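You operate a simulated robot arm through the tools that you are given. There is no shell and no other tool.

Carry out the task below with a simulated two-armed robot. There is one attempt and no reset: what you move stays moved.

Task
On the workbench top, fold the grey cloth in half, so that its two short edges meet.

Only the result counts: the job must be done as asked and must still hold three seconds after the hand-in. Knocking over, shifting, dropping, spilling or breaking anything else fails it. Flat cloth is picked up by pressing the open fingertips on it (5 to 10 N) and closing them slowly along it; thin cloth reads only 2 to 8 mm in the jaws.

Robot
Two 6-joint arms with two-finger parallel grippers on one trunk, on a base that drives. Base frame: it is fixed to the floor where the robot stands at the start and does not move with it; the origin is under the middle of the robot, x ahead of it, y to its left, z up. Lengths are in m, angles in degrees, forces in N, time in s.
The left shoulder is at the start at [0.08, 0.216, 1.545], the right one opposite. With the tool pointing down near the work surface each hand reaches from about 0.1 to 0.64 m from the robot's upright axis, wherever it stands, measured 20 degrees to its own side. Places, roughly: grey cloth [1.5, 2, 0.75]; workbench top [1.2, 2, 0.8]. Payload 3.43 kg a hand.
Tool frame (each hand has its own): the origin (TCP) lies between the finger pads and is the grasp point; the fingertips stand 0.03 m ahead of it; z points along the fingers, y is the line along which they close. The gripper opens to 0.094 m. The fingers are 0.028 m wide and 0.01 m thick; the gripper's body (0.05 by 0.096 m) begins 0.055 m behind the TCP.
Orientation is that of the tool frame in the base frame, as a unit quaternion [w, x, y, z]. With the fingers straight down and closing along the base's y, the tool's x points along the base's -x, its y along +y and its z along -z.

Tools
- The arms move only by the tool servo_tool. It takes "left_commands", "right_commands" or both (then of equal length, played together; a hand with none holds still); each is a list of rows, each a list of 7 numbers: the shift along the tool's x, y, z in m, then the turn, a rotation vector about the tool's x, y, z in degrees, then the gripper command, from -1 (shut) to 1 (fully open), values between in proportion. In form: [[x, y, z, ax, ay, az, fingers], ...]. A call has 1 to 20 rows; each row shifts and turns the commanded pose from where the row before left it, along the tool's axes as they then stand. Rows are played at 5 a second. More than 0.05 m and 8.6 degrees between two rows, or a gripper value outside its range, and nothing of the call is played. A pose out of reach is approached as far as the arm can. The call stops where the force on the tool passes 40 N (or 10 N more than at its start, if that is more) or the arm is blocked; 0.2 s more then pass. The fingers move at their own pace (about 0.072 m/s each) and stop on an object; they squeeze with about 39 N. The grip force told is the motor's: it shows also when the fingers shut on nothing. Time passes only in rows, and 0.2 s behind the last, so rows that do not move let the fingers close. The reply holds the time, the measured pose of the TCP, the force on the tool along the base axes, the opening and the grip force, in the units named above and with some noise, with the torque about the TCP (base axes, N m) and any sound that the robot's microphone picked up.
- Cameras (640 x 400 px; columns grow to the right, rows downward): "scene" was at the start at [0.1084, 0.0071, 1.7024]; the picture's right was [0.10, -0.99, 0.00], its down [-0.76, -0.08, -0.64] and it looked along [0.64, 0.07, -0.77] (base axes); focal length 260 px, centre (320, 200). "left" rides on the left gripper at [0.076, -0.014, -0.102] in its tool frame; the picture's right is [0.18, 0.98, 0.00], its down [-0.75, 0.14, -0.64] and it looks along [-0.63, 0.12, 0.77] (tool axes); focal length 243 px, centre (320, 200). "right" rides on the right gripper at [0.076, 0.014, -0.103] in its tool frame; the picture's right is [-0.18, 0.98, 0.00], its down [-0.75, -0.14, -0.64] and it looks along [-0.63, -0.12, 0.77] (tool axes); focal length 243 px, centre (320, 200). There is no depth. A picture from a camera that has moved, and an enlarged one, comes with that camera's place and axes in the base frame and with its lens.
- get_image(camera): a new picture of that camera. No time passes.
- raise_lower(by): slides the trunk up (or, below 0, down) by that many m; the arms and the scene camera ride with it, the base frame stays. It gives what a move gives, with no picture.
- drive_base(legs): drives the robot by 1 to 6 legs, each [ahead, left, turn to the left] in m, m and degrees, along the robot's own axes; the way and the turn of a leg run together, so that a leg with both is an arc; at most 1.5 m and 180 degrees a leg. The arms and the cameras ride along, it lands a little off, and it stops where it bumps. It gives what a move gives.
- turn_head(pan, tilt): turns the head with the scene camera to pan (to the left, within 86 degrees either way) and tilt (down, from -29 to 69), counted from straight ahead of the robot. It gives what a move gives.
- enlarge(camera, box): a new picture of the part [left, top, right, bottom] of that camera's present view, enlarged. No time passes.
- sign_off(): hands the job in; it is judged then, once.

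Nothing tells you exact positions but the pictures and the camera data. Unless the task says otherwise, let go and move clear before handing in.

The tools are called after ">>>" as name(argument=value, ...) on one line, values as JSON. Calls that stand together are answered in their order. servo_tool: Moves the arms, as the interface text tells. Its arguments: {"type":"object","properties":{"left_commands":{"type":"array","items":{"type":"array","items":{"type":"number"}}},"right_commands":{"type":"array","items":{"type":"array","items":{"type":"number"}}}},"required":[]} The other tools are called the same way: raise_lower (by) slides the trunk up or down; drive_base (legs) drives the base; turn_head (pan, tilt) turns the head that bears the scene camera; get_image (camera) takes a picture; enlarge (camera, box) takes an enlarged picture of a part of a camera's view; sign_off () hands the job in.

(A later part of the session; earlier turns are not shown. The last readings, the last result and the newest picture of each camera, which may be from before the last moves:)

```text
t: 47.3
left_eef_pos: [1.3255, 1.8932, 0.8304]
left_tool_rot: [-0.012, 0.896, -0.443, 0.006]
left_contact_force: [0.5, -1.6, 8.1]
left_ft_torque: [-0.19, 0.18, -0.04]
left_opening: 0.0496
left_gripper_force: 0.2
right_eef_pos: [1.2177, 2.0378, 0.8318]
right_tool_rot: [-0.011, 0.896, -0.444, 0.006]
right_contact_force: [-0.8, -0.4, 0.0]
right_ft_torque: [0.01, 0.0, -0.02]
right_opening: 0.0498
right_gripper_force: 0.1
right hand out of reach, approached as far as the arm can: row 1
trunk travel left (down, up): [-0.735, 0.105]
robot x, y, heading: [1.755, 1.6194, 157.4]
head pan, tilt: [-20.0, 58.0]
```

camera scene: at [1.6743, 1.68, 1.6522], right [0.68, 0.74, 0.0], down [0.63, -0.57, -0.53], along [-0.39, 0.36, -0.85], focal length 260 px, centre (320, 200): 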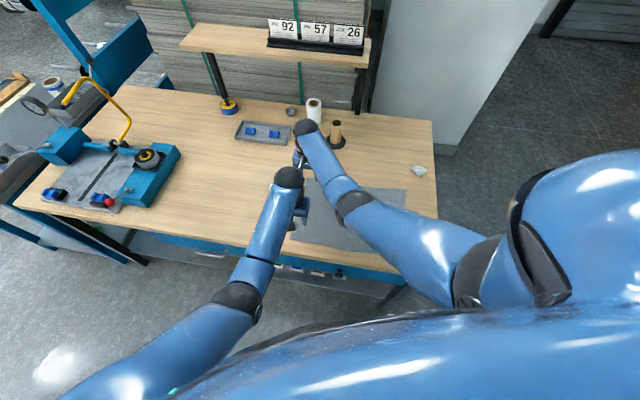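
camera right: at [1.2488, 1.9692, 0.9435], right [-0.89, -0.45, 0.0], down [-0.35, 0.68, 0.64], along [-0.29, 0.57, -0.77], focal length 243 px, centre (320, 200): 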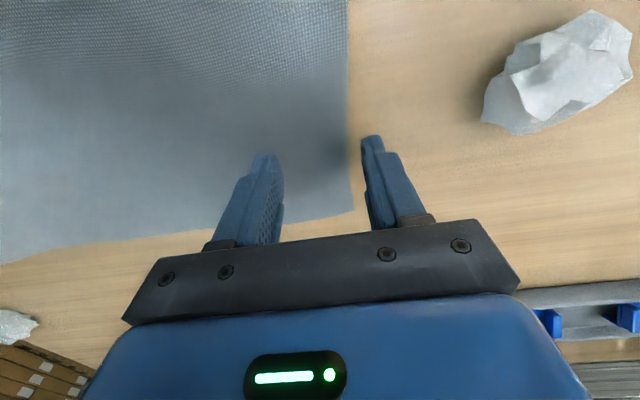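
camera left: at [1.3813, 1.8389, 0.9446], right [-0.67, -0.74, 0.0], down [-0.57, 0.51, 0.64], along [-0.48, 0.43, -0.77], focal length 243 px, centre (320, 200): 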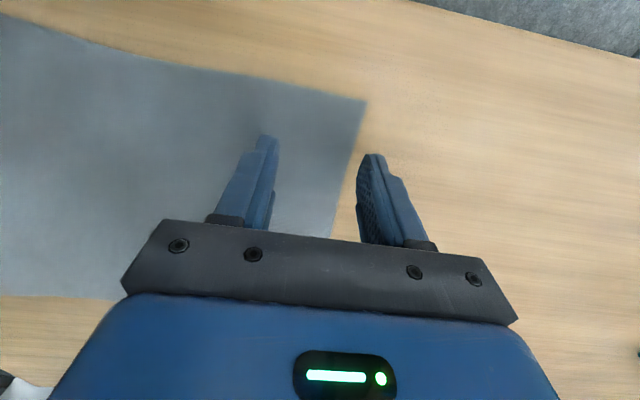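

The left tilt moved the load to the outer finger as intended, but the right arm hit its reach limit. I lift both hands 5 cm straight up and lower the trunk 5 cm to gain reach margin.

>>> servo_tool(left_commands=[[0, 0, -0.01, 0, 0, 0, 0.06], [0, 0, -0.02, -0.5, 0, 0, 0.06], [0, 0, -0.02, 0, 0, 0, 0.06], [0, 0, -0.02, 0, 0, 0, 0.06], [0, 0, 0, 0, 0, 0, 0.06]], right_commands=[[0, 0, -0.01, 0, 0, 0, 0.06], [0, 0, -0.02, -0.4, 0, 0, 0.06], [0, 0, -0.02, 0, 0, 0, 0.06], [0, 0, -0.02, 0, 0, 0, 0.06], [0, 0, 0, 0, 0, 0, 0.06]])

>>> raise_lower(by=-0.05)

>>> get_image(camera="right")

>>> get_image(camera="left")

>>> get_image(camera="scene")

```text
t: 48.5
left_eef_pos: [1.3235, 1.8933, 0.9025]
left_tool_rot: [-0.008, 0.897, -0.443, 0.004]
left_contact_force: [0.0, 0.0, 0.1]
left_ft_torque: [0.01, 0.01, 0.01]
left_opening: 0.0496
left_gripper_force: 0.0
right_eef_pos: [1.2164, 2.0363, 0.9018]
right_tool_rot: [-0.009, 0.897, -0.443, 0.003]
right_contact_force: [0.9, 0.4, -0.6]
right_ft_torque: [-0.02, -0.01, 0.0]
right_opening: 0.0496
right_gripper_force: 0.0
trunk travel left (down, up): [-0.735, 0.105]
robot x, y, heading: [1.7517, 1.6231, 157.7]
head pan, tilt: [-20.0, 58.0]
```

```text
t: 49.4
left_eef_pos: [1.3225, 1.8917, 0.8523]
left_tool_rot: [-0.007, 0.896, -0.443, 0.004]
left_contact_force: [-0.3, -0.3, -0.1]
left_ft_torque: [-0.01, 0.0, 0.03]
left_opening: 0.0498
left_gripper_force: 0.0
right_eef_pos: [1.2169, 2.0358, 0.851]
right_tool_rot: [-0.008, 0.897, -0.443, 0.005]
right_contact_force: [0.2, -0.1, 0.8]
right_ft_torque: [0.03, -0.01, -0.01]
right_opening: 0.0497
right_gripper_force: 0.0
trunk travel left (down, up): [-0.685, 0.155]
robot x, y, heading: [1.7539, 1.6226, 157.3]
head pan, tilt: [-20.0, 58.0]
```

```text
taken
camera right: at [1.249, 1.9653, 0.9527], right [-0.89, -0.45, -0.02], down [-0.36, 0.68, 0.64], along [-0.28, 0.58, -0.76], focal length 243 px, centre (320, 200)
```

right: 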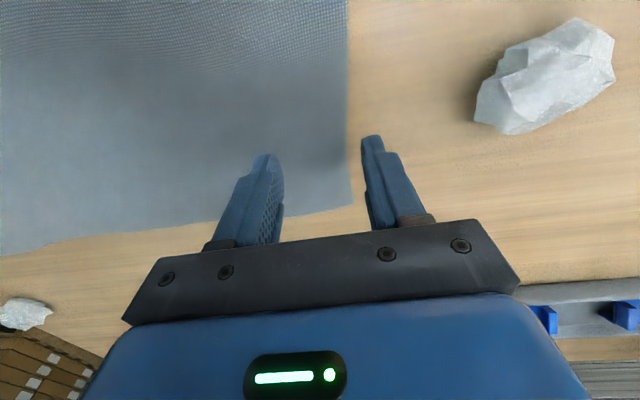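

```text
taken
camera left: at [1.379, 1.838, 0.9548], right [-0.67, -0.74, -0.02], down [-0.58, 0.51, 0.64], along [-0.47, 0.44, -0.77], focal length 243 px, centre (320, 200)
```

left: 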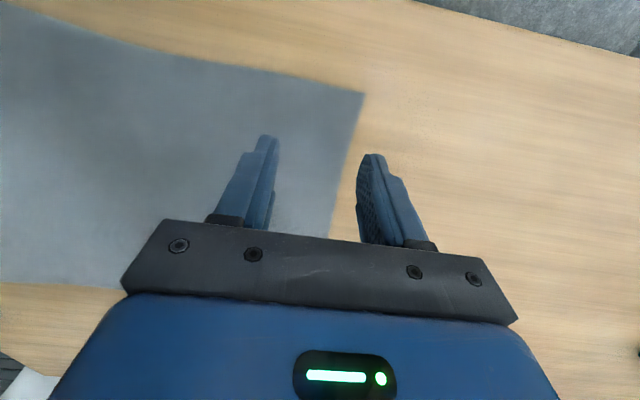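

```text
taken
camera scene: at [1.6752, 1.6802, 1.6023], right [0.68, 0.74, 0.0], down [0.62, -0.57, -0.53], along [-0.39, 0.36, -0.85], focal length 260 px, centre (320, 200)
```

scene: 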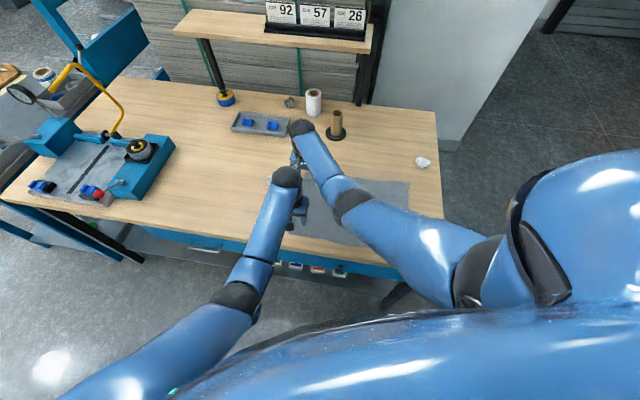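

Both hands hover 2 cm above with a slight tilt. I narrow the opening to about 38 mm so the outer fingertips sit right at the cloth edge, then descend to contact.

>>> servo_tool(left_commands=[[0, 0, 0.006, 0, 0, 0, -0.19], [0, 0, 0.006, 0, 0, 0, -0.19], [0, 0, 0.005, 0, 0, 0, -0.19], [0, 0, 0.001, 0, 0, 0, -0.19], [0, 0, 0, 0, 0, 0, -0.19]], right_commands=[[0, 0, 0.006, 0, 0, 0, -0.19], [0, 0, 0.006, 0, 0, 0, -0.19], [0, 0, 0.005, 0, 0, 0, -0.19], [0, 0, 0.001, 0, 0, 0, -0.19], [0, 0, 0, 0, 0, 0, -0.19]])

>>> enlarge(camera="left", box=[220, 90, 420, 230])

>>> enlarge(camera="right", box=[220, 90, 420, 230])

```text
t: 50.6
left_eef_pos: [1.3242, 1.8919, 0.8327]
left_tool_rot: [-0.008, 0.897, -0.443, 0.004]
left_contact_force: [0.2, 0.7, -0.3]
left_ft_torque: [0.04, -0.02, -0.01]
left_opening: 0.0379
left_gripper_force: 0.0
right_eef_pos: [1.2158, 2.0372, 0.833]
right_tool_rot: [-0.009, 0.896, -0.443, 0.004]
right_contact_force: [0.7, 0.5, 0.5]
right_ft_torque: [0.02, -0.01, -0.01]
right_opening: 0.0379
right_gripper_force: 0.1
trunk travel left (down, up): [-0.685, 0.155]
robot x, y, heading: [1.7479, 1.6207, 157.6]
head pan, tilt: [-20.0, 58.0]
```

```text
2.86 times, centred on (320, 160) of left
camera zoom: at [1.3793, 1.8389, 0.9366], right [-0.67, -0.74, -0.02], down [-0.58, 0.51, 0.64], along [-0.47, 0.44, -0.77], focal length 693 px, centre (320, 314)
```

zoom: 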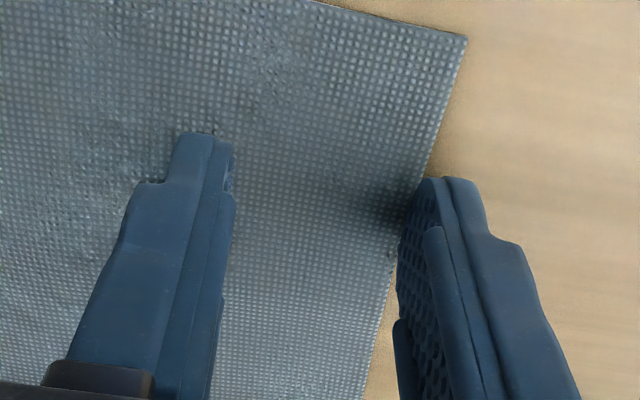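

```text
2.86 times, centred on (320, 160) of right
camera zoom: at [1.2487, 1.9654, 0.935], right [-0.89, -0.45, -0.02], down [-0.36, 0.68, 0.64], along [-0.28, 0.58, -0.76], focal length 693 px, centre (320, 314)
```

zoom: 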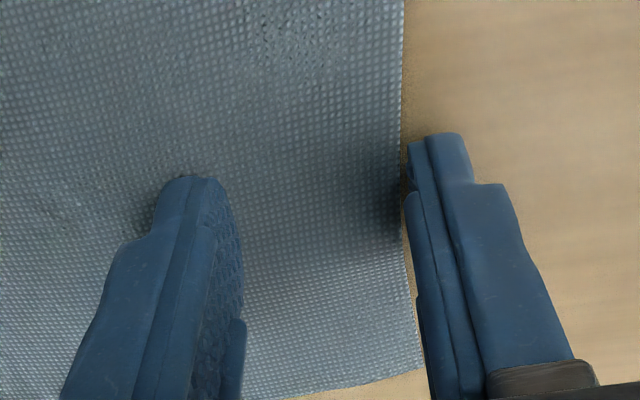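

Outer fingertips are right at the edge on both hands. I lower the last millimetres to reach 5–10 N.

>>> servo_tool(left_commands=[[0, 0, 0.001, 0, 0, 0, -0.19], [0, 0, 0.001, 0, 0, 0, -0.19], [0, 0, 0, 0, 0, 0, -0.19]], right_commands=[[0, 0, 0.001, 0, 0, 0, -0.19], [0, 0, 0.001, 0, 0, 0, -0.19], [0, 0, 0, 0, 0, 0, -0.19]])

```text
t: 51.4
left_eef_pos: [1.323, 1.892, 0.8323]
left_tool_rot: [-0.008, 0.897, -0.443, 0.004]
left_contact_force: [0.7, -0.4, 0.7]
left_ft_torque: [0.01, 0.03, -0.02]
left_opening: 0.0381
left_gripper_force: 0.0
right_eef_pos: [1.2153, 2.0367, 0.8318]
right_tool_rot: [-0.01, 0.896, -0.443, 0.004]
right_contact_force: [-0.5, -0.1, 0.6]
right_ft_torque: [-0.02, 0.04, 0.02]
right_opening: 0.0379
right_gripper_force: 0.6
trunk travel left (down, up): [-0.685, 0.155]
robot x, y, heading: [1.7528, 1.6235, 157.7]
head pan, tilt: [-20.0, 58.0]
```

>>> servo_tool(left_commands=[[0, 0, 0.001, 0, 0, 0, -0.19], [0, 0, 0, 0, 0, 0, -0.19]], right_commands=[[0, 0, 0.001, 0, 0, 0, -0.19], [0, 0, 0, 0, 0, 0, -0.19]])

```text
t: 52.0
left_eef_pos: [1.3229, 1.8928, 0.8324]
left_tool_rot: [-0.008, 0.896, -0.443, 0.003]
left_contact_force: [-1.2, 0.5, 7.6]
left_ft_torque: [-0.06, 0.11, 0.0]
left_opening: 0.0387
left_gripper_force: 0.1
right_eef_pos: [1.2174, 2.0351, 0.8315]
right_tool_rot: [-0.008, 0.897, -0.442, 0.003]
right_contact_force: [0.3, 0.3, 3.2]
right_ft_torque: [-0.07, 0.04, -0.06]
right_opening: 0.038
right_gripper_force: 0.6
trunk travel left (down, up): [-0.685, 0.155]
robot x, y, heading: [1.7498, 1.6214, 157.6]
head pan, tilt: [-20.0, 58.0]
```

Left presses at 7.6 N, right at 3.2 N. I add a little on the right and then close both slowly.

>>> servo_tool(right_commands=[[0, 0, 0.0006, 0, 0, 0, -0.19], [0, 0, 0, 0, 0, 0, -0.19]])

```text
t: 52.6
left_eef_pos: [1.3249, 1.8935, 0.8315]
left_tool_rot: [-0.008, 0.897, -0.443, 0.003]
left_contact_force: [-1.2, 0.8, 7.4]
left_ft_torque: [-0.1, 0.17, -0.04]
left_opening: 0.0384
left_gripper_force: 0.1
right_eef_pos: [1.2165, 2.0353, 0.8317]
right_tool_rot: [-0.008, 0.896, -0.443, 0.003]
right_contact_force: [-0.2, 0.6, 9.3]
right_ft_torque: [-0.17, 0.11, 0.01]
right_opening: 0.0379
right_gripper_force: 0.0
trunk travel left (down, up): [-0.685, 0.155]
robot x, y, heading: [1.7541, 1.623, 157.3]
head pan, tilt: [-20.0, 58.0]
```

>>> servo_tool(left_commands=[[0, 0, 0, 0, 0, 0, -0.25], [0, 0, 0, 0, 0, 0, -0.3], [0, 0, 0, 0, 0, 0, -0.35], [0, 0, 0, 0, 0, 0, -0.4], [0, 0, 0, 0, 0, 0, -0.45], [0, 0, 0, 0, 0, 0, -0.5], [0, 0, 0, 0, 0, 0, -0.55], [0, 0, 0, 0, 0, 0, -0.6]], right_commands=[[0, 0, 0, 0, 0, 0, -0.25], [0, 0, 0, 0, 0, 0, -0.3], [0, 0, 0, 0, 0, 0, -0.35], [0, 0, 0, 0, 0, 0, -0.4], [0, 0, 0, 0, 0, 0, -0.45], [0, 0, 0, 0, 0, 0, -0.5], [0, 0, 0, 0, 0, 0, -0.55], [0, 0, 0, 0, 0, 0, -0.6]])

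>>> enlarge(camera="left", box=[220, 90, 420, 230])

>>> enlarge(camera="right", box=[220, 90, 420, 230])

```text
t: 54.4
left_eef_pos: [1.3272, 1.8914, 0.8317]
left_tool_rot: [-0.008, 0.896, -0.443, 0.002]
left_contact_force: [-1.1, -0.6, 5.7]
left_ft_torque: [-0.04, 0.08, 0.0]
left_opening: 0.0194
left_gripper_force: 0.8
right_eef_pos: [1.2176, 2.0352, 0.8314]
right_tool_rot: [-0.009, 0.896, -0.443, 0.004]
right_contact_force: [1.0, -0.5, 13.2]
right_ft_torque: [-0.24, -0.08, 0.07]
right_opening: 0.0184
right_gripper_force: 0.0
trunk travel left (down, up): [-0.685, 0.155]
robot x, y, heading: [1.7512, 1.6227, 157.3]
head pan, tilt: [-20.0, 58.0]
```

```text
2.86 times, centred on (320, 160) of left
camera zoom: at [1.3809, 1.8379, 0.9349], right [-0.67, -0.74, -0.02], down [-0.58, 0.51, 0.64], along [-0.47, 0.44, -0.77], focal length 693 px, centre (320, 314)
```

zoom: 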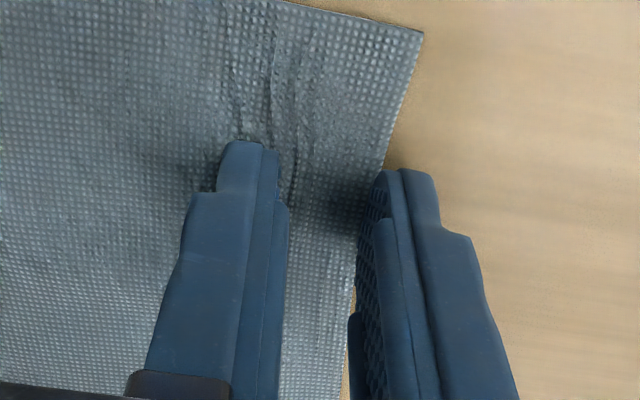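

```text
2.86 times, centred on (320, 160) of right
camera zoom: at [1.2503, 1.9645, 0.9325], right [-0.89, -0.45, -0.02], down [-0.35, 0.68, 0.65], along [-0.28, 0.58, -0.76], focal length 693 px, centre (320, 314)
```

zoom: 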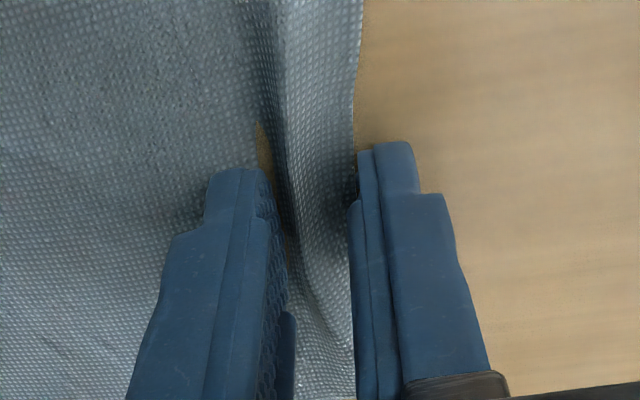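

The outer fingers are pushing the cloth edge inward and a ruck is rising between the fingers on both hands. I keep closing slowly.

>>> servo_tool(left_commands=[[0, 0, 0, 0, 0, 0, -0.65], [0, 0, 0, 0, 0, 0, -0.7], [0, 0, 0, 0, 0, 0, -0.75], [0, 0, 0, 0, 0, 0, -0.8], [0, 0, 0, 0, 0, 0, -0.85], [0, 0, 0, 0, 0, 0, -0.9], [0, 0, 0, 0, 0, 0, -0.95], [0, 0, 0, 0, 0, 0, -1], [0, 0, 0, 0, 0, 0, -1], [0, 0, 0, 0, 0, 0, -1]], right_commands=[[0, 0, 0, 0, 0, 0, -0.65], [0, 0, 0, 0, 0, 0, -0.7], [0, 0, 0, 0, 0, 0, -0.75], [0, 0, 0, 0, 0, 0, -0.8], [0, 0, 0, 0, 0, 0, -0.85], [0, 0, 0, 0, 0, 0, -0.9], [0, 0, 0, 0, 0, 0, -0.95], [0, 0, 0, 0, 0, 0, -1], [0, 0, 0, 0, 0, 0, -1], [0, 0, 0, 0, 0, 0, -1]])

>>> enlarge(camera="left", box=[220, 90, 420, 230])

>>> enlarge(camera="right", box=[220, 90, 420, 230])

```text
t: 56.6
left_eef_pos: [1.3254, 1.8922, 0.8321]
left_tool_rot: [-0.008, 0.897, -0.442, 0.003]
left_contact_force: [0.3, 0.5, 1.7]
left_ft_torque: [0.03, -0.04, 0.0]
left_opening: 0.0
left_gripper_force: 32.7
right_eef_pos: [1.2174, 2.0362, 0.8316]
right_tool_rot: [-0.008, 0.896, -0.444, 0.003]
right_contact_force: [1.6, -0.7, 14.6]
right_ft_torque: [-0.15, -0.05, 0.02]
right_opening: 0.0024
right_gripper_force: 37.1
trunk travel left (down, up): [-0.685, 0.155]
robot x, y, heading: [1.7524, 1.6236, 157.3]
head pan, tilt: [-20.0, 58.0]
```

```text
2.86 times, centred on (320, 160) of left
camera zoom: at [1.3808, 1.8378, 0.935], right [-0.67, -0.74, -0.02], down [-0.58, 0.51, 0.64], along [-0.47, 0.44, -0.77], focal length 693 px, centre (320, 314)
```

zoom: 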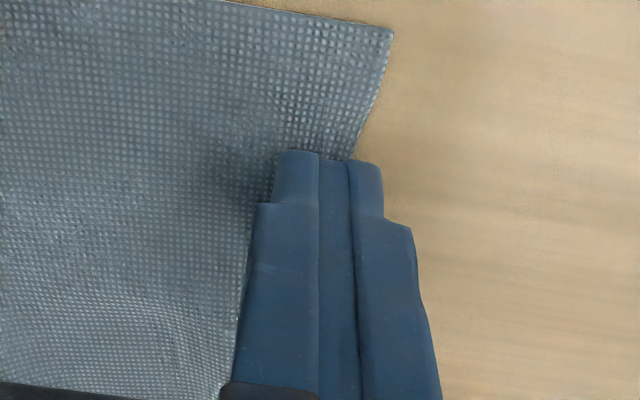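

```text
2.86 times, centred on (320, 160) of right
camera zoom: at [1.2501, 1.9644, 0.9327], right [-0.89, -0.45, -0.02], down [-0.35, 0.68, 0.65], along [-0.28, 0.58, -0.76], focal length 693 px, centre (320, 314)
```

zoom: 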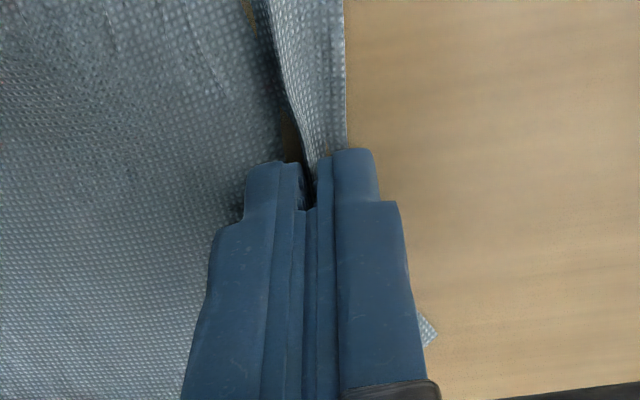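

The right hand has caught the cloth (2.4 mm), but the left closed on nothing (0.0 mm). I lift the left 1.5 cm, reopen it and retry with a bit more pressure.

>>> servo_tool(left_commands=[[0, 0, -0.005, 0, 0, 0, -1], [0, 0, -0.01, 0, 0, 0, -0.6], [0, 0, 0, 0, 0, 0, -0.19], [0, 0, 0, 0, 0, 0, -0.19]])

>>> get_image(camera="left")

>>> enlarge(camera="left", box=[220, 90, 420, 230])

```text
t: 57.6
left_eef_pos: [1.3249, 1.8919, 0.8466]
left_tool_rot: [-0.008, 0.897, -0.442, 0.004]
left_contact_force: [-0.1, -0.4, -0.7]
left_ft_torque: [0.0, -0.01, -0.03]
left_opening: 0.038
left_gripper_force: 0.1
right_eef_pos: [1.2175, 2.0351, 0.8307]
right_tool_rot: [-0.008, 0.896, -0.444, 0.004]
right_contact_force: [1.2, -1.4, 16.1]
right_ft_torque: [-0.12, -0.12, 0.03]
right_opening: 0.0026
right_gripper_force: 37.3
trunk travel left (down, up): [-0.685, 0.155]
robot x, y, heading: [1.75, 1.6229, 157.3]
head pan, tilt: [-20.0, 58.0]
```

```text
taken
camera left: at [1.3812, 1.8375, 0.9495], right [-0.67, -0.74, -0.02], down [-0.58, 0.51, 0.64], along [-0.47, 0.44, -0.77], focal length 243 px, centre (320, 200)
```

left: 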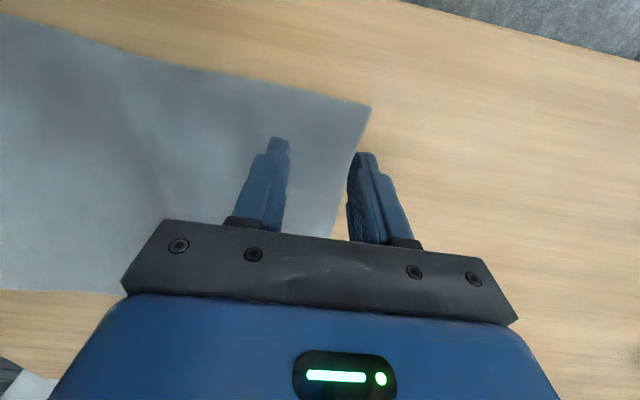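

```text
2.86 times, centred on (320, 160) of left
camera zoom: at [1.3812, 1.8375, 0.9495], right [-0.67, -0.74, -0.02], down [-0.58, 0.51, 0.64], along [-0.47, 0.44, -0.77], focal length 693 px, centre (320, 314)
```

zoom: 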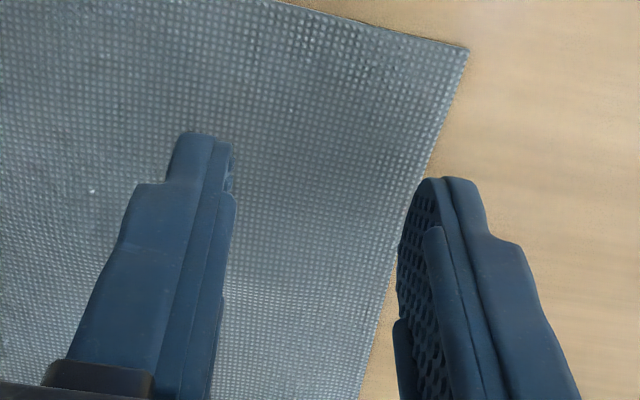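

The left hand is again right at the edge. I press it down harder this time, aiming at about 10–12 N.

>>> servo_tool(left_commands=[[0, 0, 0.006, 0, 0, 0, -0.19], [0, 0, 0.006, 0, 0, 0, -0.19], [0, 0, 0.002, 0, 0, 0, -0.19], [0, 0, 0.001, 0, 0, 0, -0.19], [0, 0, 0, 0, 0, 0, -0.19]])

```text
t: 58.8
left_eef_pos: [1.3238, 1.8928, 0.8327]
left_tool_rot: [-0.008, 0.896, -0.443, 0.002]
left_contact_force: [0.6, -0.6, 4.0]
left_ft_torque: [-0.08, 0.07, 0.05]
left_opening: 0.0384
left_gripper_force: 0.1
right_eef_pos: [1.2166, 2.0358, 0.8309]
right_tool_rot: [-0.01, 0.896, -0.443, 0.004]
right_contact_force: [0.0, 0.1, 15.1]
right_ft_torque: [-0.13, -0.03, 0.0]
right_opening: 0.0027
right_gripper_force: 37.1
trunk travel left (down, up): [-0.685, 0.155]
robot x, y, heading: [1.7523, 1.625, 157.6]
head pan, tilt: [-20.0, 58.0]
```

>>> servo_tool(left_commands=[[0, 0, 0.001, -0.3, 0, 0, -0.19], [0, 0, 0, 0, 0, 0, -0.19]])

```text
t: 59.4
left_eef_pos: [1.3242, 1.8922, 0.8315]
left_tool_rot: [-0.007, 0.896, -0.443, 0.001]
left_contact_force: [0.9, -0.5, 14.0]
left_ft_torque: [-0.22, 0.2, 0.04]
left_opening: 0.0378
left_gripper_force: 0.0
right_eef_pos: [1.2178, 2.035, 0.831]
right_tool_rot: [-0.008, 0.896, -0.443, 0.004]
right_contact_force: [-2.1, -0.4, 11.9]
right_ft_torque: [-0.06, 0.01, -0.03]
right_opening: 0.0026
right_gripper_force: 36.6
trunk travel left (down, up): [-0.685, 0.155]
robot x, y, heading: [1.7494, 1.6225, 157.3]
head pan, tilt: [-20.0, 58.0]
```

Load is 14 N but still mostly on the outer finger, so I level the tool slightly to share it with the inner finger.

>>> servo_tool(left_commands=[[0, 0, 0, -0.4, 0, 0, -0.19], [0, 0, 0, 0, 0, 0, -0.19]])

```text
t: 60.0
left_eef_pos: [1.3249, 1.8925, 0.8298]
left_tool_rot: [-0.003, 0.897, -0.443, 0.0]
left_contact_force: [-1.9, 2.7, 16.0]
left_ft_torque: [-0.16, 0.27, -0.06]
left_opening: 0.0381
left_gripper_force: 0.1
right_eef_pos: [1.2176, 2.0355, 0.832]
right_tool_rot: [-0.009, 0.896, -0.443, 0.003]
right_contact_force: [-1.7, 0.4, 11.3]
right_ft_torque: [-0.06, 0.04, -0.02]
right_opening: 0.0024
right_gripper_force: 36.9
trunk travel left (down, up): [-0.685, 0.155]
robot x, y, heading: [1.7507, 1.6215, 157.5]
head pan, tilt: [-20.0, 58.0]
```

>>> servo_tool(left_commands=[[0, 0, -0.0004, -0.6, 0, 0, -0.19], [0, 0, 0, 0, 0, 0, -0.19]])

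```text
t: 60.6
left_eef_pos: [1.3259, 1.8912, 0.8323]
left_tool_rot: [0.003, 0.896, -0.444, -0.003]
left_contact_force: [-1.2, 4.4, 15.4]
left_ft_torque: [0.14, -0.08, 0.0]
left_opening: 0.038
left_gripper_force: 0.0
right_eef_pos: [1.2172, 2.0348, 0.8311]
right_tool_rot: [-0.01, 0.897, -0.443, 0.003]
right_contact_force: [-0.2, -0.8, 11.7]
right_ft_torque: [-0.14, -0.04, -0.02]
right_opening: 0.0024
right_gripper_force: 37.2
trunk travel left (down, up): [-0.685, 0.155]
robot x, y, heading: [1.7511, 1.6219, 157.7]
head pan, tilt: [-20.0, 58.0]
```

The load is now shared (about 7 N per finger). I close the left slowly.

>>> servo_tool(left_commands=[[0, 0, 0, 0, 0, 0, -0.25], [0, 0, 0, 0, 0, 0, -0.3], [0, 0, 0, 0, 0, 0, -0.35], [0, 0, 0, 0, 0, 0, -0.4], [0, 0, 0, 0, 0, 0, -0.45], [0, 0, 0, 0, 0, 0, -0.5], [0, 0, 0, 0, 0, 0, -0.55], [0, 0, 0, 0, 0, 0, -0.6]])

>>> enlarge(camera="left", box=[220, 90, 420, 230])

```text
t: 62.4
left_eef_pos: [1.3255, 1.8895, 0.8306]
left_tool_rot: [0.002, 0.897, -0.443, -0.002]
left_contact_force: [0.0, -1.6, 20.0]
left_ft_torque: [-0.09, -0.03, -0.04]
left_opening: 0.0188
left_gripper_force: 0.0
right_eef_pos: [1.2176, 2.0365, 0.8307]
right_tool_rot: [-0.009, 0.896, -0.443, 0.003]
right_contact_force: [-1.4, 1.4, 7.9]
right_ft_torque: [-0.01, 0.07, -0.07]
right_opening: 0.0023
right_gripper_force: 36.7
trunk travel left (down, up): [-0.685, 0.155]
robot x, y, heading: [1.7481, 1.6241, 157.4]
head pan, tilt: [-20.0, 58.0]
```

```text
2.86 times, centred on (320, 160) of left
camera zoom: at [1.3832, 1.838, 0.9342], right [-0.67, -0.74, 0.01], down [-0.57, 0.51, 0.64], along [-0.48, 0.43, -0.76], focal length 693 px, centre (320, 314)
```

zoom: 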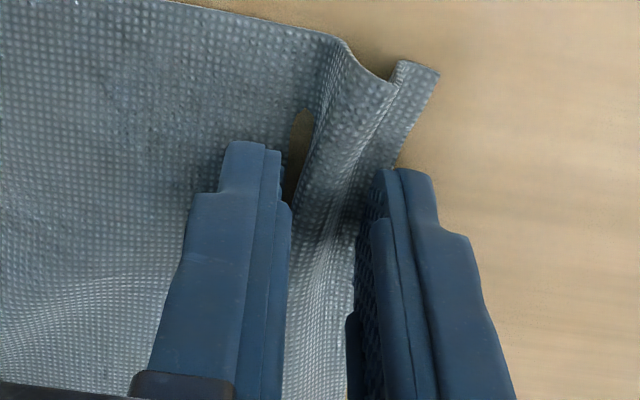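

A good ruck with the edge included is forming in the left hand. I finish closing.

>>> servo_tool(left_commands=[[0, 0, 0, 0, 0, 0, -0.65], [0, 0, 0, 0, 0, 0, -0.7], [0, 0, 0, 0, 0, 0, -0.75], [0, 0, 0, 0, 0, 0, -0.8], [0, 0, 0, 0, 0, 0, -0.85], [0, 0, 0, 0, 0, 0, -0.9], [0, 0, 0, 0, 0, 0, -0.95], [0, 0, 0, 0, 0, 0, -1], [0, 0, 0, 0, 0, 0, -1], [0, 0, 0, 0, 0, 0, -1]])

>>> enlarge(camera="left", box=[220, 60, 420, 230])

>>> enlarge(camera="right", box=[220, 60, 420, 230])

```text
t: 64.6
left_eef_pos: [1.3264, 1.8909, 0.8316]
left_tool_rot: [0.002, 0.897, -0.443, -0.003]
left_contact_force: [-3.9, -2.9, 21.3]
left_ft_torque: [-0.11, 0.08, 0.0]
left_opening: 0.0067
left_gripper_force: 39.7
right_eef_pos: [1.2177, 2.0342, 0.8331]
right_tool_rot: [-0.009, 0.896, -0.443, 0.003]
right_contact_force: [0.1, 1.4, 8.0]
right_ft_torque: [-0.03, -0.01, -0.01]
right_opening: 0.0024
right_gripper_force: 37.0
trunk travel left (down, up): [-0.685, 0.155]
robot x, y, heading: [1.7526, 1.6267, 157.5]
head pan, tilt: [-20.0, 58.0]
```

```text
2.35 times, centred on (320, 145) of left
camera zoom: at [1.3831, 1.838, 0.9342], right [-0.67, -0.74, 0.01], down [-0.57, 0.51, 0.64], along [-0.48, 0.43, -0.76], focal length 571 px, centre (320, 329)
```

zoom: 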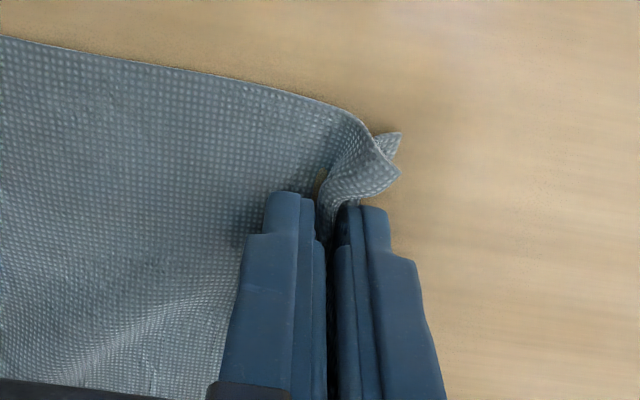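

```text
2.35 times, centred on (320, 145) of right
camera zoom: at [1.2504, 1.9642, 0.9327], right [-0.89, -0.45, -0.02], down [-0.35, 0.68, 0.65], along [-0.28, 0.58, -0.76], focal length 571 px, centre (320, 329)
```

zoom: 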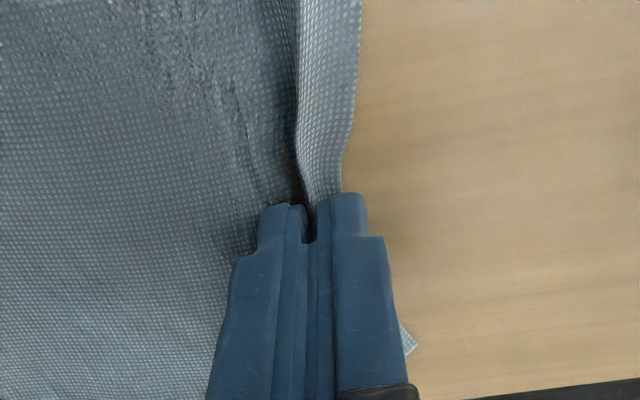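

Both hands now hold the cloth edge (left 6.7 mm, right 2.4 mm). I lift both hands slowly together, moving slightly toward the fold.

>>> servo_tool(left_commands=[[0, 0, -0.01, 0, 0, 0, -1], [0, -0.003, -0.015, 0, 0, 0, -1], [0, -0.004, -0.015, 0, 0, 0, -1], [0, -0.006, -0.015, 0, 0, 0, -1], [0, -0.008, -0.015, 0, 0, 0, -1], [0, 0, 0, 0, 0, 0, -1]], right_commands=[[0, 0, -0.01, 0, 0, 0, -1], [0, -0.003, -0.015, 0, 0, 0, -1], [0, -0.004, -0.015, 0, 0, 0, -1], [0, -0.006, -0.015, 0, 0, 0, -1], [0, -0.008, -0.015, 0, 0, 0, -1], [0, 0, 0, 0, 0, 0, -1]])

>>> get_image(camera="left")

>>> get_image(camera="right")

>>> get_image(camera="scene")

```text
t: 66.0
left_eef_pos: [1.3393, 1.9044, 0.8996]
left_tool_rot: [0.004, 0.896, -0.444, 0.0]
left_contact_force: [0.0, -0.7, 0.5]
left_ft_torque: [0.03, 0.01, -0.03]
left_opening: 0.0061
left_gripper_force: 38.9
right_eef_pos: [1.2327, 2.0476, 0.9003]
right_tool_rot: [-0.008, 0.897, -0.442, 0.004]
right_contact_force: [0.8, -0.2, 0.5]
right_ft_torque: [0.03, -0.03, 0.02]
right_opening: 0.0024
right_gripper_force: 36.9
trunk travel left (down, up): [-0.685, 0.155]
robot x, y, heading: [1.7529, 1.6205, 157.3]
head pan, tilt: [-20.0, 58.0]
```

```text
taken
camera left: at [1.396, 1.8521, 1.0029], right [-0.67, -0.74, 0.01], down [-0.57, 0.52, 0.64], along [-0.48, 0.43, -0.77], focal length 243 px, centre (320, 200)
```

left: 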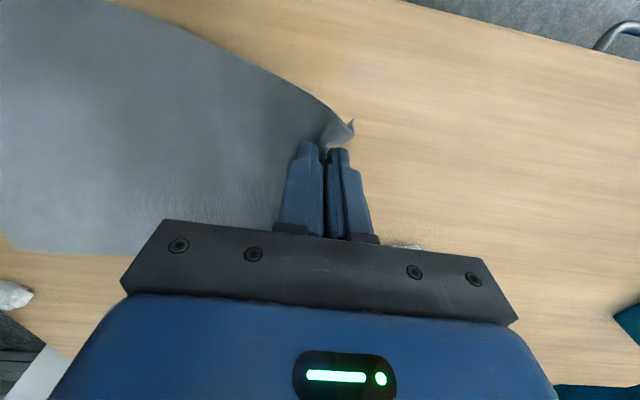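

```text
taken
camera right: at [1.2659, 1.9767, 1.0015], right [-0.89, -0.45, -0.02], down [-0.36, 0.68, 0.64], along [-0.28, 0.58, -0.76], focal length 243 px, centre (320, 200)
```

right: 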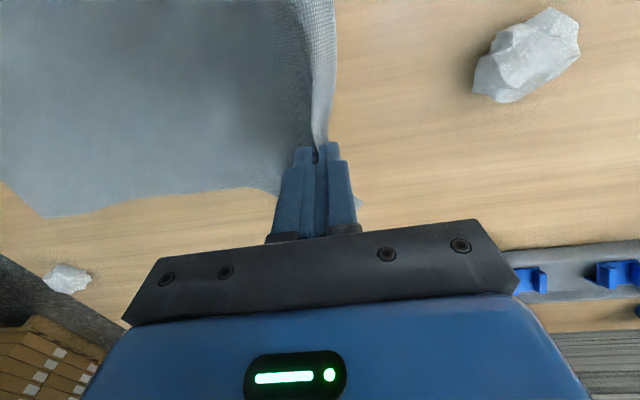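

```text
taken
camera scene: at [1.6748, 1.6803, 1.6022], right [0.68, 0.74, 0.0], down [0.62, -0.57, -0.53], along [-0.39, 0.36, -0.85], focal length 260 px, centre (320, 200)
```

scene: 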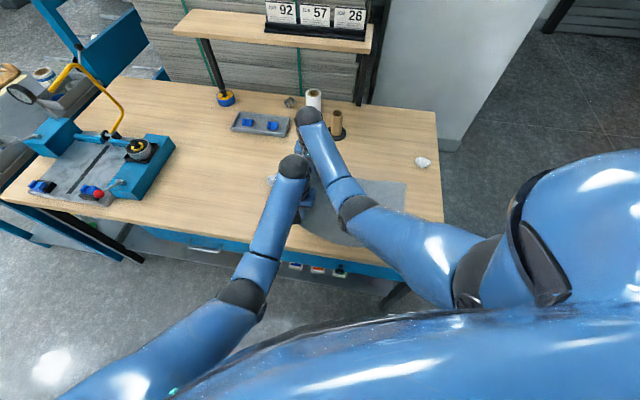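

The edge is lifted cleanly in both hands, about 7 cm above the top; the right edge lies at e1≈2.587 and the table surface at z≈0.80. I raise a bit more and move toward the fold line with the arms, then drive the base sideways along the bench.

>>> servo_tool(left_commands=[[0, -0.012, -0.012, 0, 0, 0, -1], [0, -0.012, -0.012, 0, 0, 0, -1], [0, -0.012, -0.012, 0, 0, 0, -1], [0, -0.012, -0.012, 0, 0, 0, -1], [0, 0, 0, 0, 0, 0, -1]], right_commands=[[0, -0.012, -0.012, 0, 0, 0, -1], [0, -0.012, -0.012, 0, 0, 0, -1], [0, -0.012, -0.012, 0, 0, 0, -1], [0, -0.012, -0.012, 0, 0, 0, -1], [0, 0, 0, 0, 0, 0, -1]])

>>> get_image(camera="scene")

>>> get_image(camera="right")

```text
t: 67.2
left_eef_pos: [1.3795, 1.9342, 0.9461]
left_tool_rot: [0.002, 0.896, -0.444, -0.002]
left_contact_force: [0.3, 0.5, -0.4]
left_ft_torque: [-0.02, 0.0, -0.03]
left_opening: 0.006
left_gripper_force: 39.1
right_eef_pos: [1.2701, 2.0763, 0.9499]
right_tool_rot: [-0.009, 0.896, -0.444, 0.005]
right_contact_force: [0.1, 0.0, -0.3]
right_ft_torque: [-0.02, 0.01, 0.0]
right_opening: 0.0023
right_gripper_force: 37.0
trunk travel left (down, up): [-0.685, 0.155]
robot x, y, heading: [1.754, 1.6187, 157.7]
head pan, tilt: [-20.0, 58.0]
```

```text
taken
camera scene: at [1.6748, 1.6804, 1.6022], right [0.68, 0.74, 0.0], down [0.62, -0.57, -0.53], along [-0.39, 0.36, -0.85], focal length 260 px, centre (320, 200)
```

scene: 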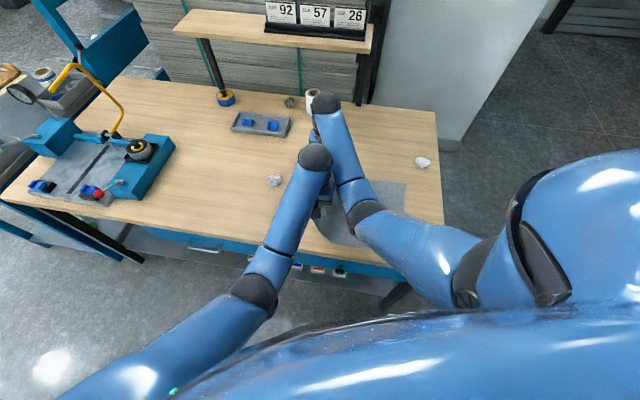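

```text
taken
camera right: at [1.3026, 2.0063, 1.0509], right [-0.89, -0.45, -0.02], down [-0.36, 0.68, 0.64], along [-0.28, 0.58, -0.76], focal length 243 px, centre (320, 200)
```

right: 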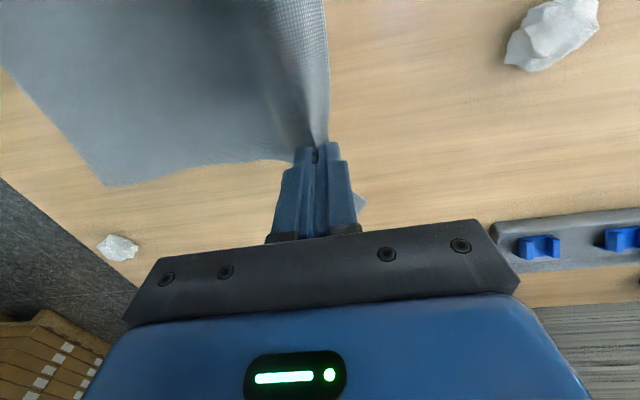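

The cloth follows well. Now the base drives 0.20 m to the right along the bench with the hands holding the edge.

>>> drive_base(legs=[[-0.0494, -0.087, 0], [-0.0494, -0.087, 0]])

>>> get_image(camera="scene")

>>> get_image(camera="right")

>>> get_image(camera="left")

```text
t: 69.1
left_eef_pos: [1.5333, 2.0528, 0.9454]
left_tool_rot: [0.0, 0.897, -0.442, -0.001]
left_contact_force: [-0.5, 0.7, -0.5]
left_ft_torque: [0.01, 0.03, -0.03]
left_opening: 0.0062
left_gripper_force: 38.4
right_eef_pos: [1.421, 2.1932, 0.9491]
right_tool_rot: [-0.01, 0.897, -0.442, 0.004]
right_contact_force: [-0.3, -0.2, -0.2]
right_ft_torque: [0.04, -0.04, -0.01]
right_opening: 0.0024
right_gripper_force: 37.0
trunk travel left (down, up): [-0.685, 0.155]
robot x, y, heading: [1.9109, 1.744, 157.6]
head pan, tilt: [-20.0, 58.0]
```

```text
taken
camera scene: at [1.8278, 1.7977, 1.6021], right [0.67, 0.74, 0.0], down [0.63, -0.57, -0.53], along [-0.39, 0.36, -0.85], focal length 260 px, centre (320, 200)
```

scene: 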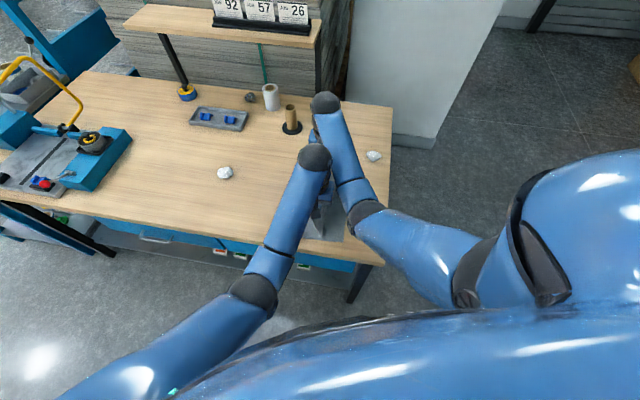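

```text
taken
camera right: at [1.4554, 2.1232, 1.0506], right [-0.89, -0.45, -0.02], down [-0.36, 0.67, 0.65], along [-0.28, 0.58, -0.76], focal length 243 px, centre (320, 200)
```

right: 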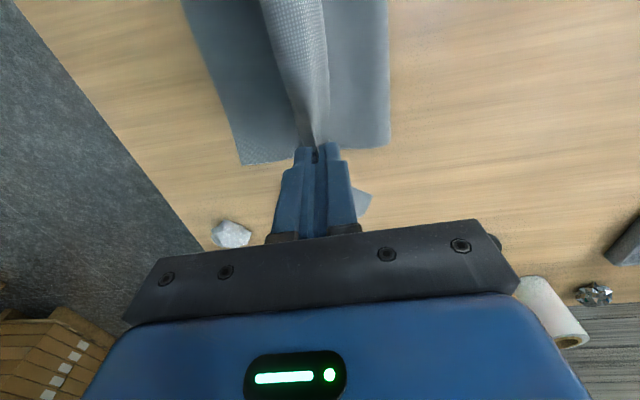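

```text
taken
camera left: at [1.5907, 1.9997, 1.0491], right [-0.67, -0.75, 0.0], down [-0.57, 0.51, 0.64], along [-0.48, 0.43, -0.77], focal length 243 px, centre (320, 200)
```

left: 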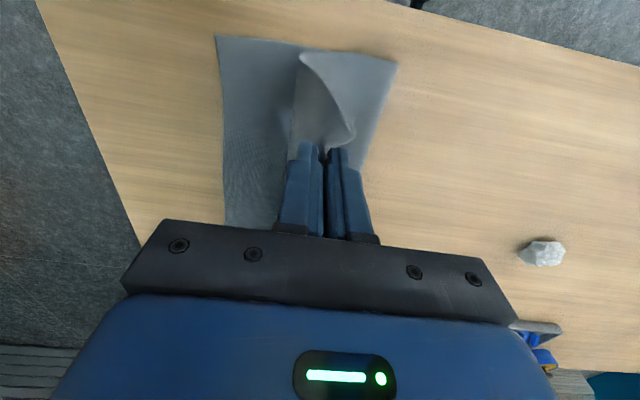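

The edge is now over the right half and the lower layer's right edge sits at about e1=2.565 (near) to 2.577 (far). I move both hands further right and down towards it in an arc.

>>> servo_tool(left_commands=[[0, -0.012, 0.005, 0, 0, 0, -1], [0, -0.012, 0.008, 0, 0, 0, -1], [0, -0.012, 0.012, 0, 0, 0, -1], [0, -0.012, 0.014, 0, 0, 0, -1], [0, -0.008, 0.016, 0, 0, 0, -1], [0, 0, 0, 0, 0, 0, -1]], right_commands=[[0, -0.014, 0.005, 0, 0, 0, -1], [0, -0.014, 0.008, 0, 0, 0, -1], [0, -0.014, 0.012, 0, 0, 0, -1], [0, -0.014, 0.014, 0, 0, 0, -1], [0, -0.012, 0.016, 0, 0, 0, -1], [0, 0, 0, 0, 0, 0, -1]])

>>> get_image(camera="right")

>>> get_image(camera="left")

>>> get_image(camera="scene")

```text
t: 70.5
left_eef_pos: [1.5794, 2.0878, 0.8909]
left_tool_rot: [0.002, 0.898, -0.44, -0.001]
left_contact_force: [-0.1, 0.5, 0.0]
left_ft_torque: [-0.03, 0.01, 0.03]
left_opening: 0.006
left_gripper_force: 38.6
right_eef_pos: [1.4797, 2.2388, 0.8939]
right_tool_rot: [-0.008, 0.897, -0.443, 0.005]
right_contact_force: [0.5, 0.0, -0.2]
right_ft_torque: [0.0, -0.04, 0.0]
right_opening: 0.0024
right_gripper_force: 37.5
trunk travel left (down, up): [-0.685, 0.155]
robot x, y, heading: [1.9081, 1.7416, 157.4]
head pan, tilt: [-20.0, 58.0]
```

```text
taken
camera right: at [1.5132, 2.1685, 0.9963], right [-0.89, -0.45, -0.02], down [-0.36, 0.68, 0.64], along [-0.28, 0.58, -0.77], focal length 243 px, centre (320, 200)
```

right: 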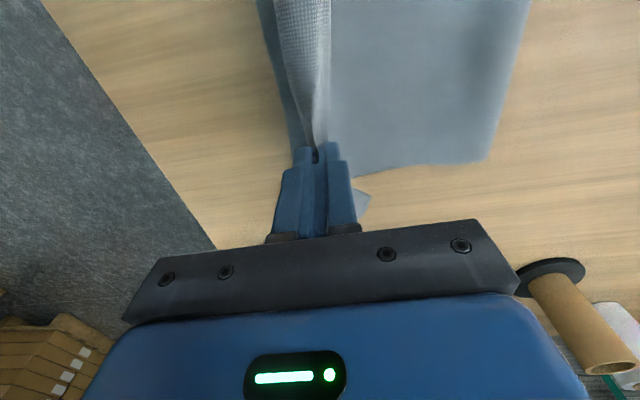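

```text
taken
camera left: at [1.6374, 2.0351, 0.9942], right [-0.66, -0.75, 0.0], down [-0.57, 0.51, 0.64], along [-0.48, 0.42, -0.77], focal length 243 px, centre (320, 200)
```

left: 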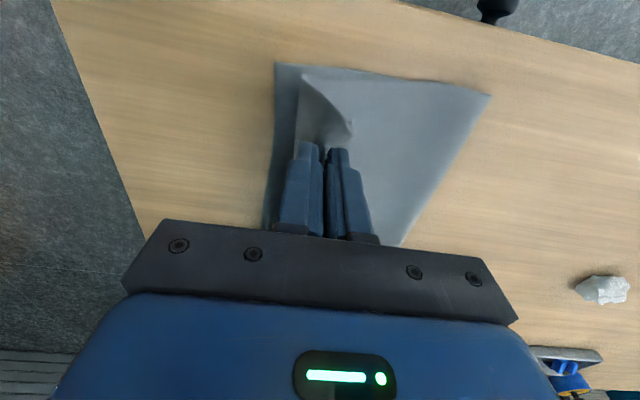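

```text
taken
camera scene: at [1.8316, 1.8006, 1.6023], right [0.67, 0.74, 0.0], down [0.63, -0.57, -0.53], along [-0.39, 0.36, -0.85], focal length 260 px, centre (320, 200)
```

scene: 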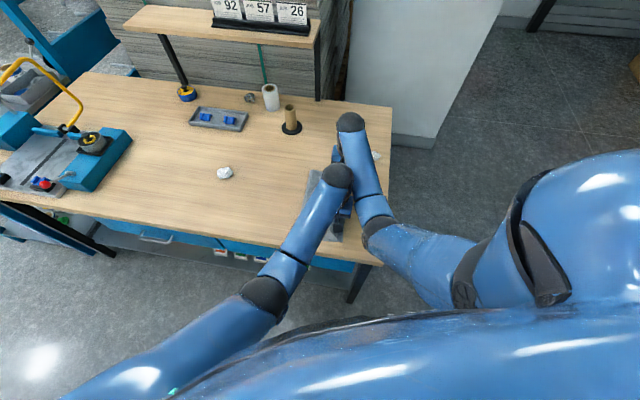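

Both hands are now just left of the lower layer's right edge, 6 cm above it. I lower them to about 1.5–2 cm above the lower layer.

>>> servo_tool(left_commands=[[0, 0, 0.015, 0, 0, 0, -1], [0, 0, 0.015, 0, 0, 0, -1], [0, 0, 0.012, 0, 0, 0, -1], [0, 0, 0, 0, 0, 0, -1]], right_commands=[[0, 0, 0.015, 0, 0, 0, -1], [0, 0, 0.015, 0, 0, 0, -1], [0, 0, 0.015, 0, 0, 0, -1], [0, 0, 0, 0, 0, 0, -1]])

>>> get_image(camera="right")

>>> get_image(camera="left")

```text
t: 71.5
left_eef_pos: [1.5808, 2.0879, 0.8476]
left_tool_rot: [0.003, 0.898, -0.441, -0.002]
left_contact_force: [-0.4, 0.2, 0.5]
left_ft_torque: [0.03, -0.03, -0.02]
left_opening: 0.0062
left_gripper_force: 38.9
right_eef_pos: [1.4814, 2.2391, 0.8514]
right_tool_rot: [-0.008, 0.897, -0.441, 0.004]
right_contact_force: [0.2, -0.1, 0.7]
right_ft_torque: [0.0, 0.01, -0.01]
right_opening: 0.0023
right_gripper_force: 37.4
trunk travel left (down, up): [-0.685, 0.155]
robot x, y, heading: [1.9101, 1.7423, 157.6]
head pan, tilt: [-20.0, 58.0]
```

```text
taken
camera right: at [1.5138, 2.1685, 0.9531], right [-0.89, -0.45, -0.02], down [-0.36, 0.68, 0.64], along [-0.28, 0.58, -0.76], focal length 243 px, centre (320, 200)
```

right: 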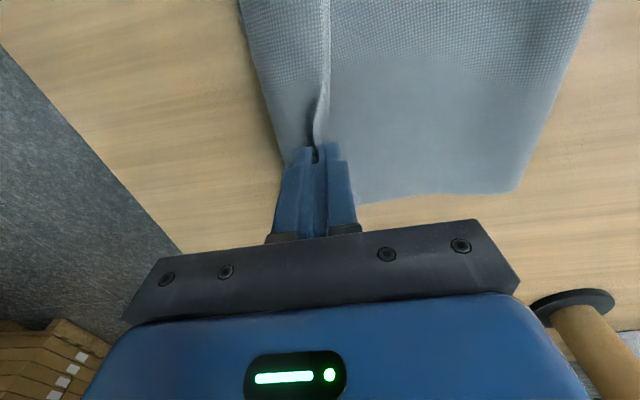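

```text
taken
camera left: at [1.6374, 2.0349, 0.9506], right [-0.66, -0.75, 0.0], down [-0.57, 0.51, 0.64], along [-0.48, 0.42, -0.77], focal length 243 px, centre (320, 200)
```

left: 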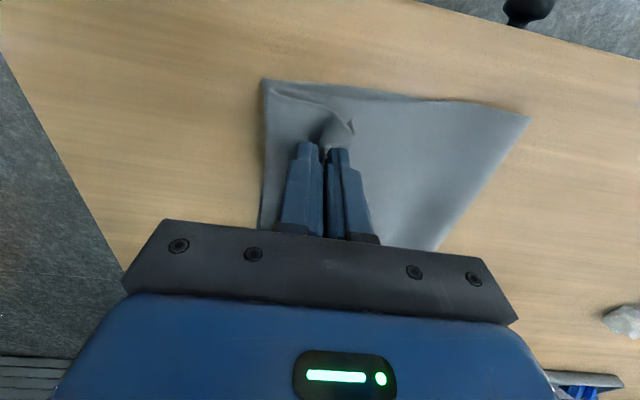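

The near corner of the top layer already lies close over the lower corner. I nudge the right hand slightly left for alignment and then open both hands slowly.

>>> servo_tool(left_commands=[[0, 0, 0, 0, 0, 0, -1], [0, 0, 0.004, 0, 0, 0, -1], [0, 0, 0, 0, 0, 0, -0.9], [0, 0, 0, 0, 0, 0, -0.8], [0, 0, 0, 0, 0, 0, -0.7], [0, 0, 0, 0, 0, 0, -0.6], [0, 0, 0, 0, 0, 0, -0.6]], right_commands=[[0, 0.003, 0, 0, 0, 0, -1], [0, 0.003, 0.008, 0, 0, 0, -1], [0, 0, 0, 0, 0, 0, -0.9], [0, 0, 0, 0, 0, 0, -0.8], [0, 0, 0, 0, 0, 0, -0.7], [0, 0, 0, 0, 0, 0, -0.6], [0, 0, 0, 0, 0, 0, -0.6]])

>>> enlarge(camera="left", box=[200, 40, 440, 240])

>>> enlarge(camera="right", box=[200, 0, 440, 240])

```text
t: 73.1
left_eef_pos: [1.5765, 2.0869, 0.8437]
left_tool_rot: [0.003, 0.898, -0.439, 0.0]
left_contact_force: [0.0, 0.1, -0.1]
left_ft_torque: [0.0, 0.02, 0.01]
left_opening: 0.0189
left_gripper_force: 0.0
right_eef_pos: [1.4763, 2.2397, 0.8436]
right_tool_rot: [-0.008, 0.896, -0.444, 0.005]
right_contact_force: [-0.7, 0.2, 0.5]
right_ft_torque: [0.01, 0.01, -0.01]
right_opening: 0.019
right_gripper_force: 0.1
trunk travel left (down, up): [-0.685, 0.155]
robot x, y, heading: [1.9071, 1.7435, 157.5]
head pan, tilt: [-20.0, 58.0]
```

```text
2.00 times, centred on (320, 140) of left
camera zoom: at [1.6351, 2.0344, 0.9469], right [-0.66, -0.75, 0.01], down [-0.57, 0.51, 0.64], along [-0.48, 0.42, -0.77], focal length 485 px, centre (320, 320)
```

zoom: 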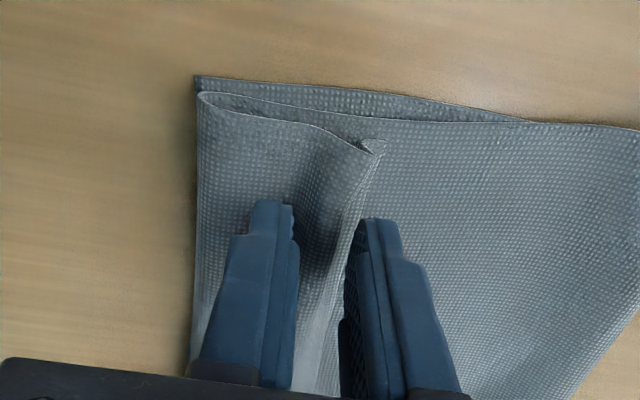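

```text
1.67 times, centred on (320, 120) of right
camera zoom: at [1.51, 2.1671, 0.9454], right [-0.89, -0.45, -0.02], down [-0.35, 0.68, 0.64], along [-0.28, 0.58, -0.76], focal length 404 px, centre (320, 333)
```

zoom: 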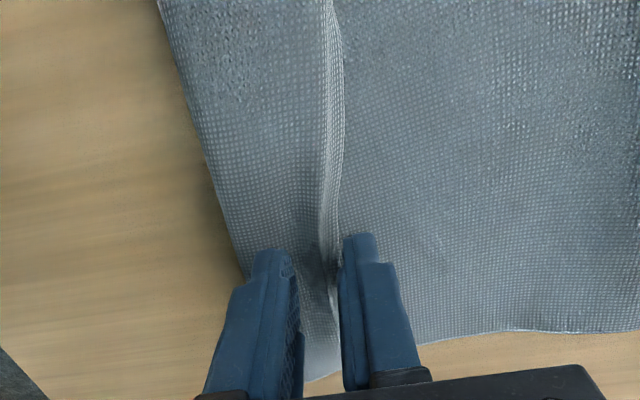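

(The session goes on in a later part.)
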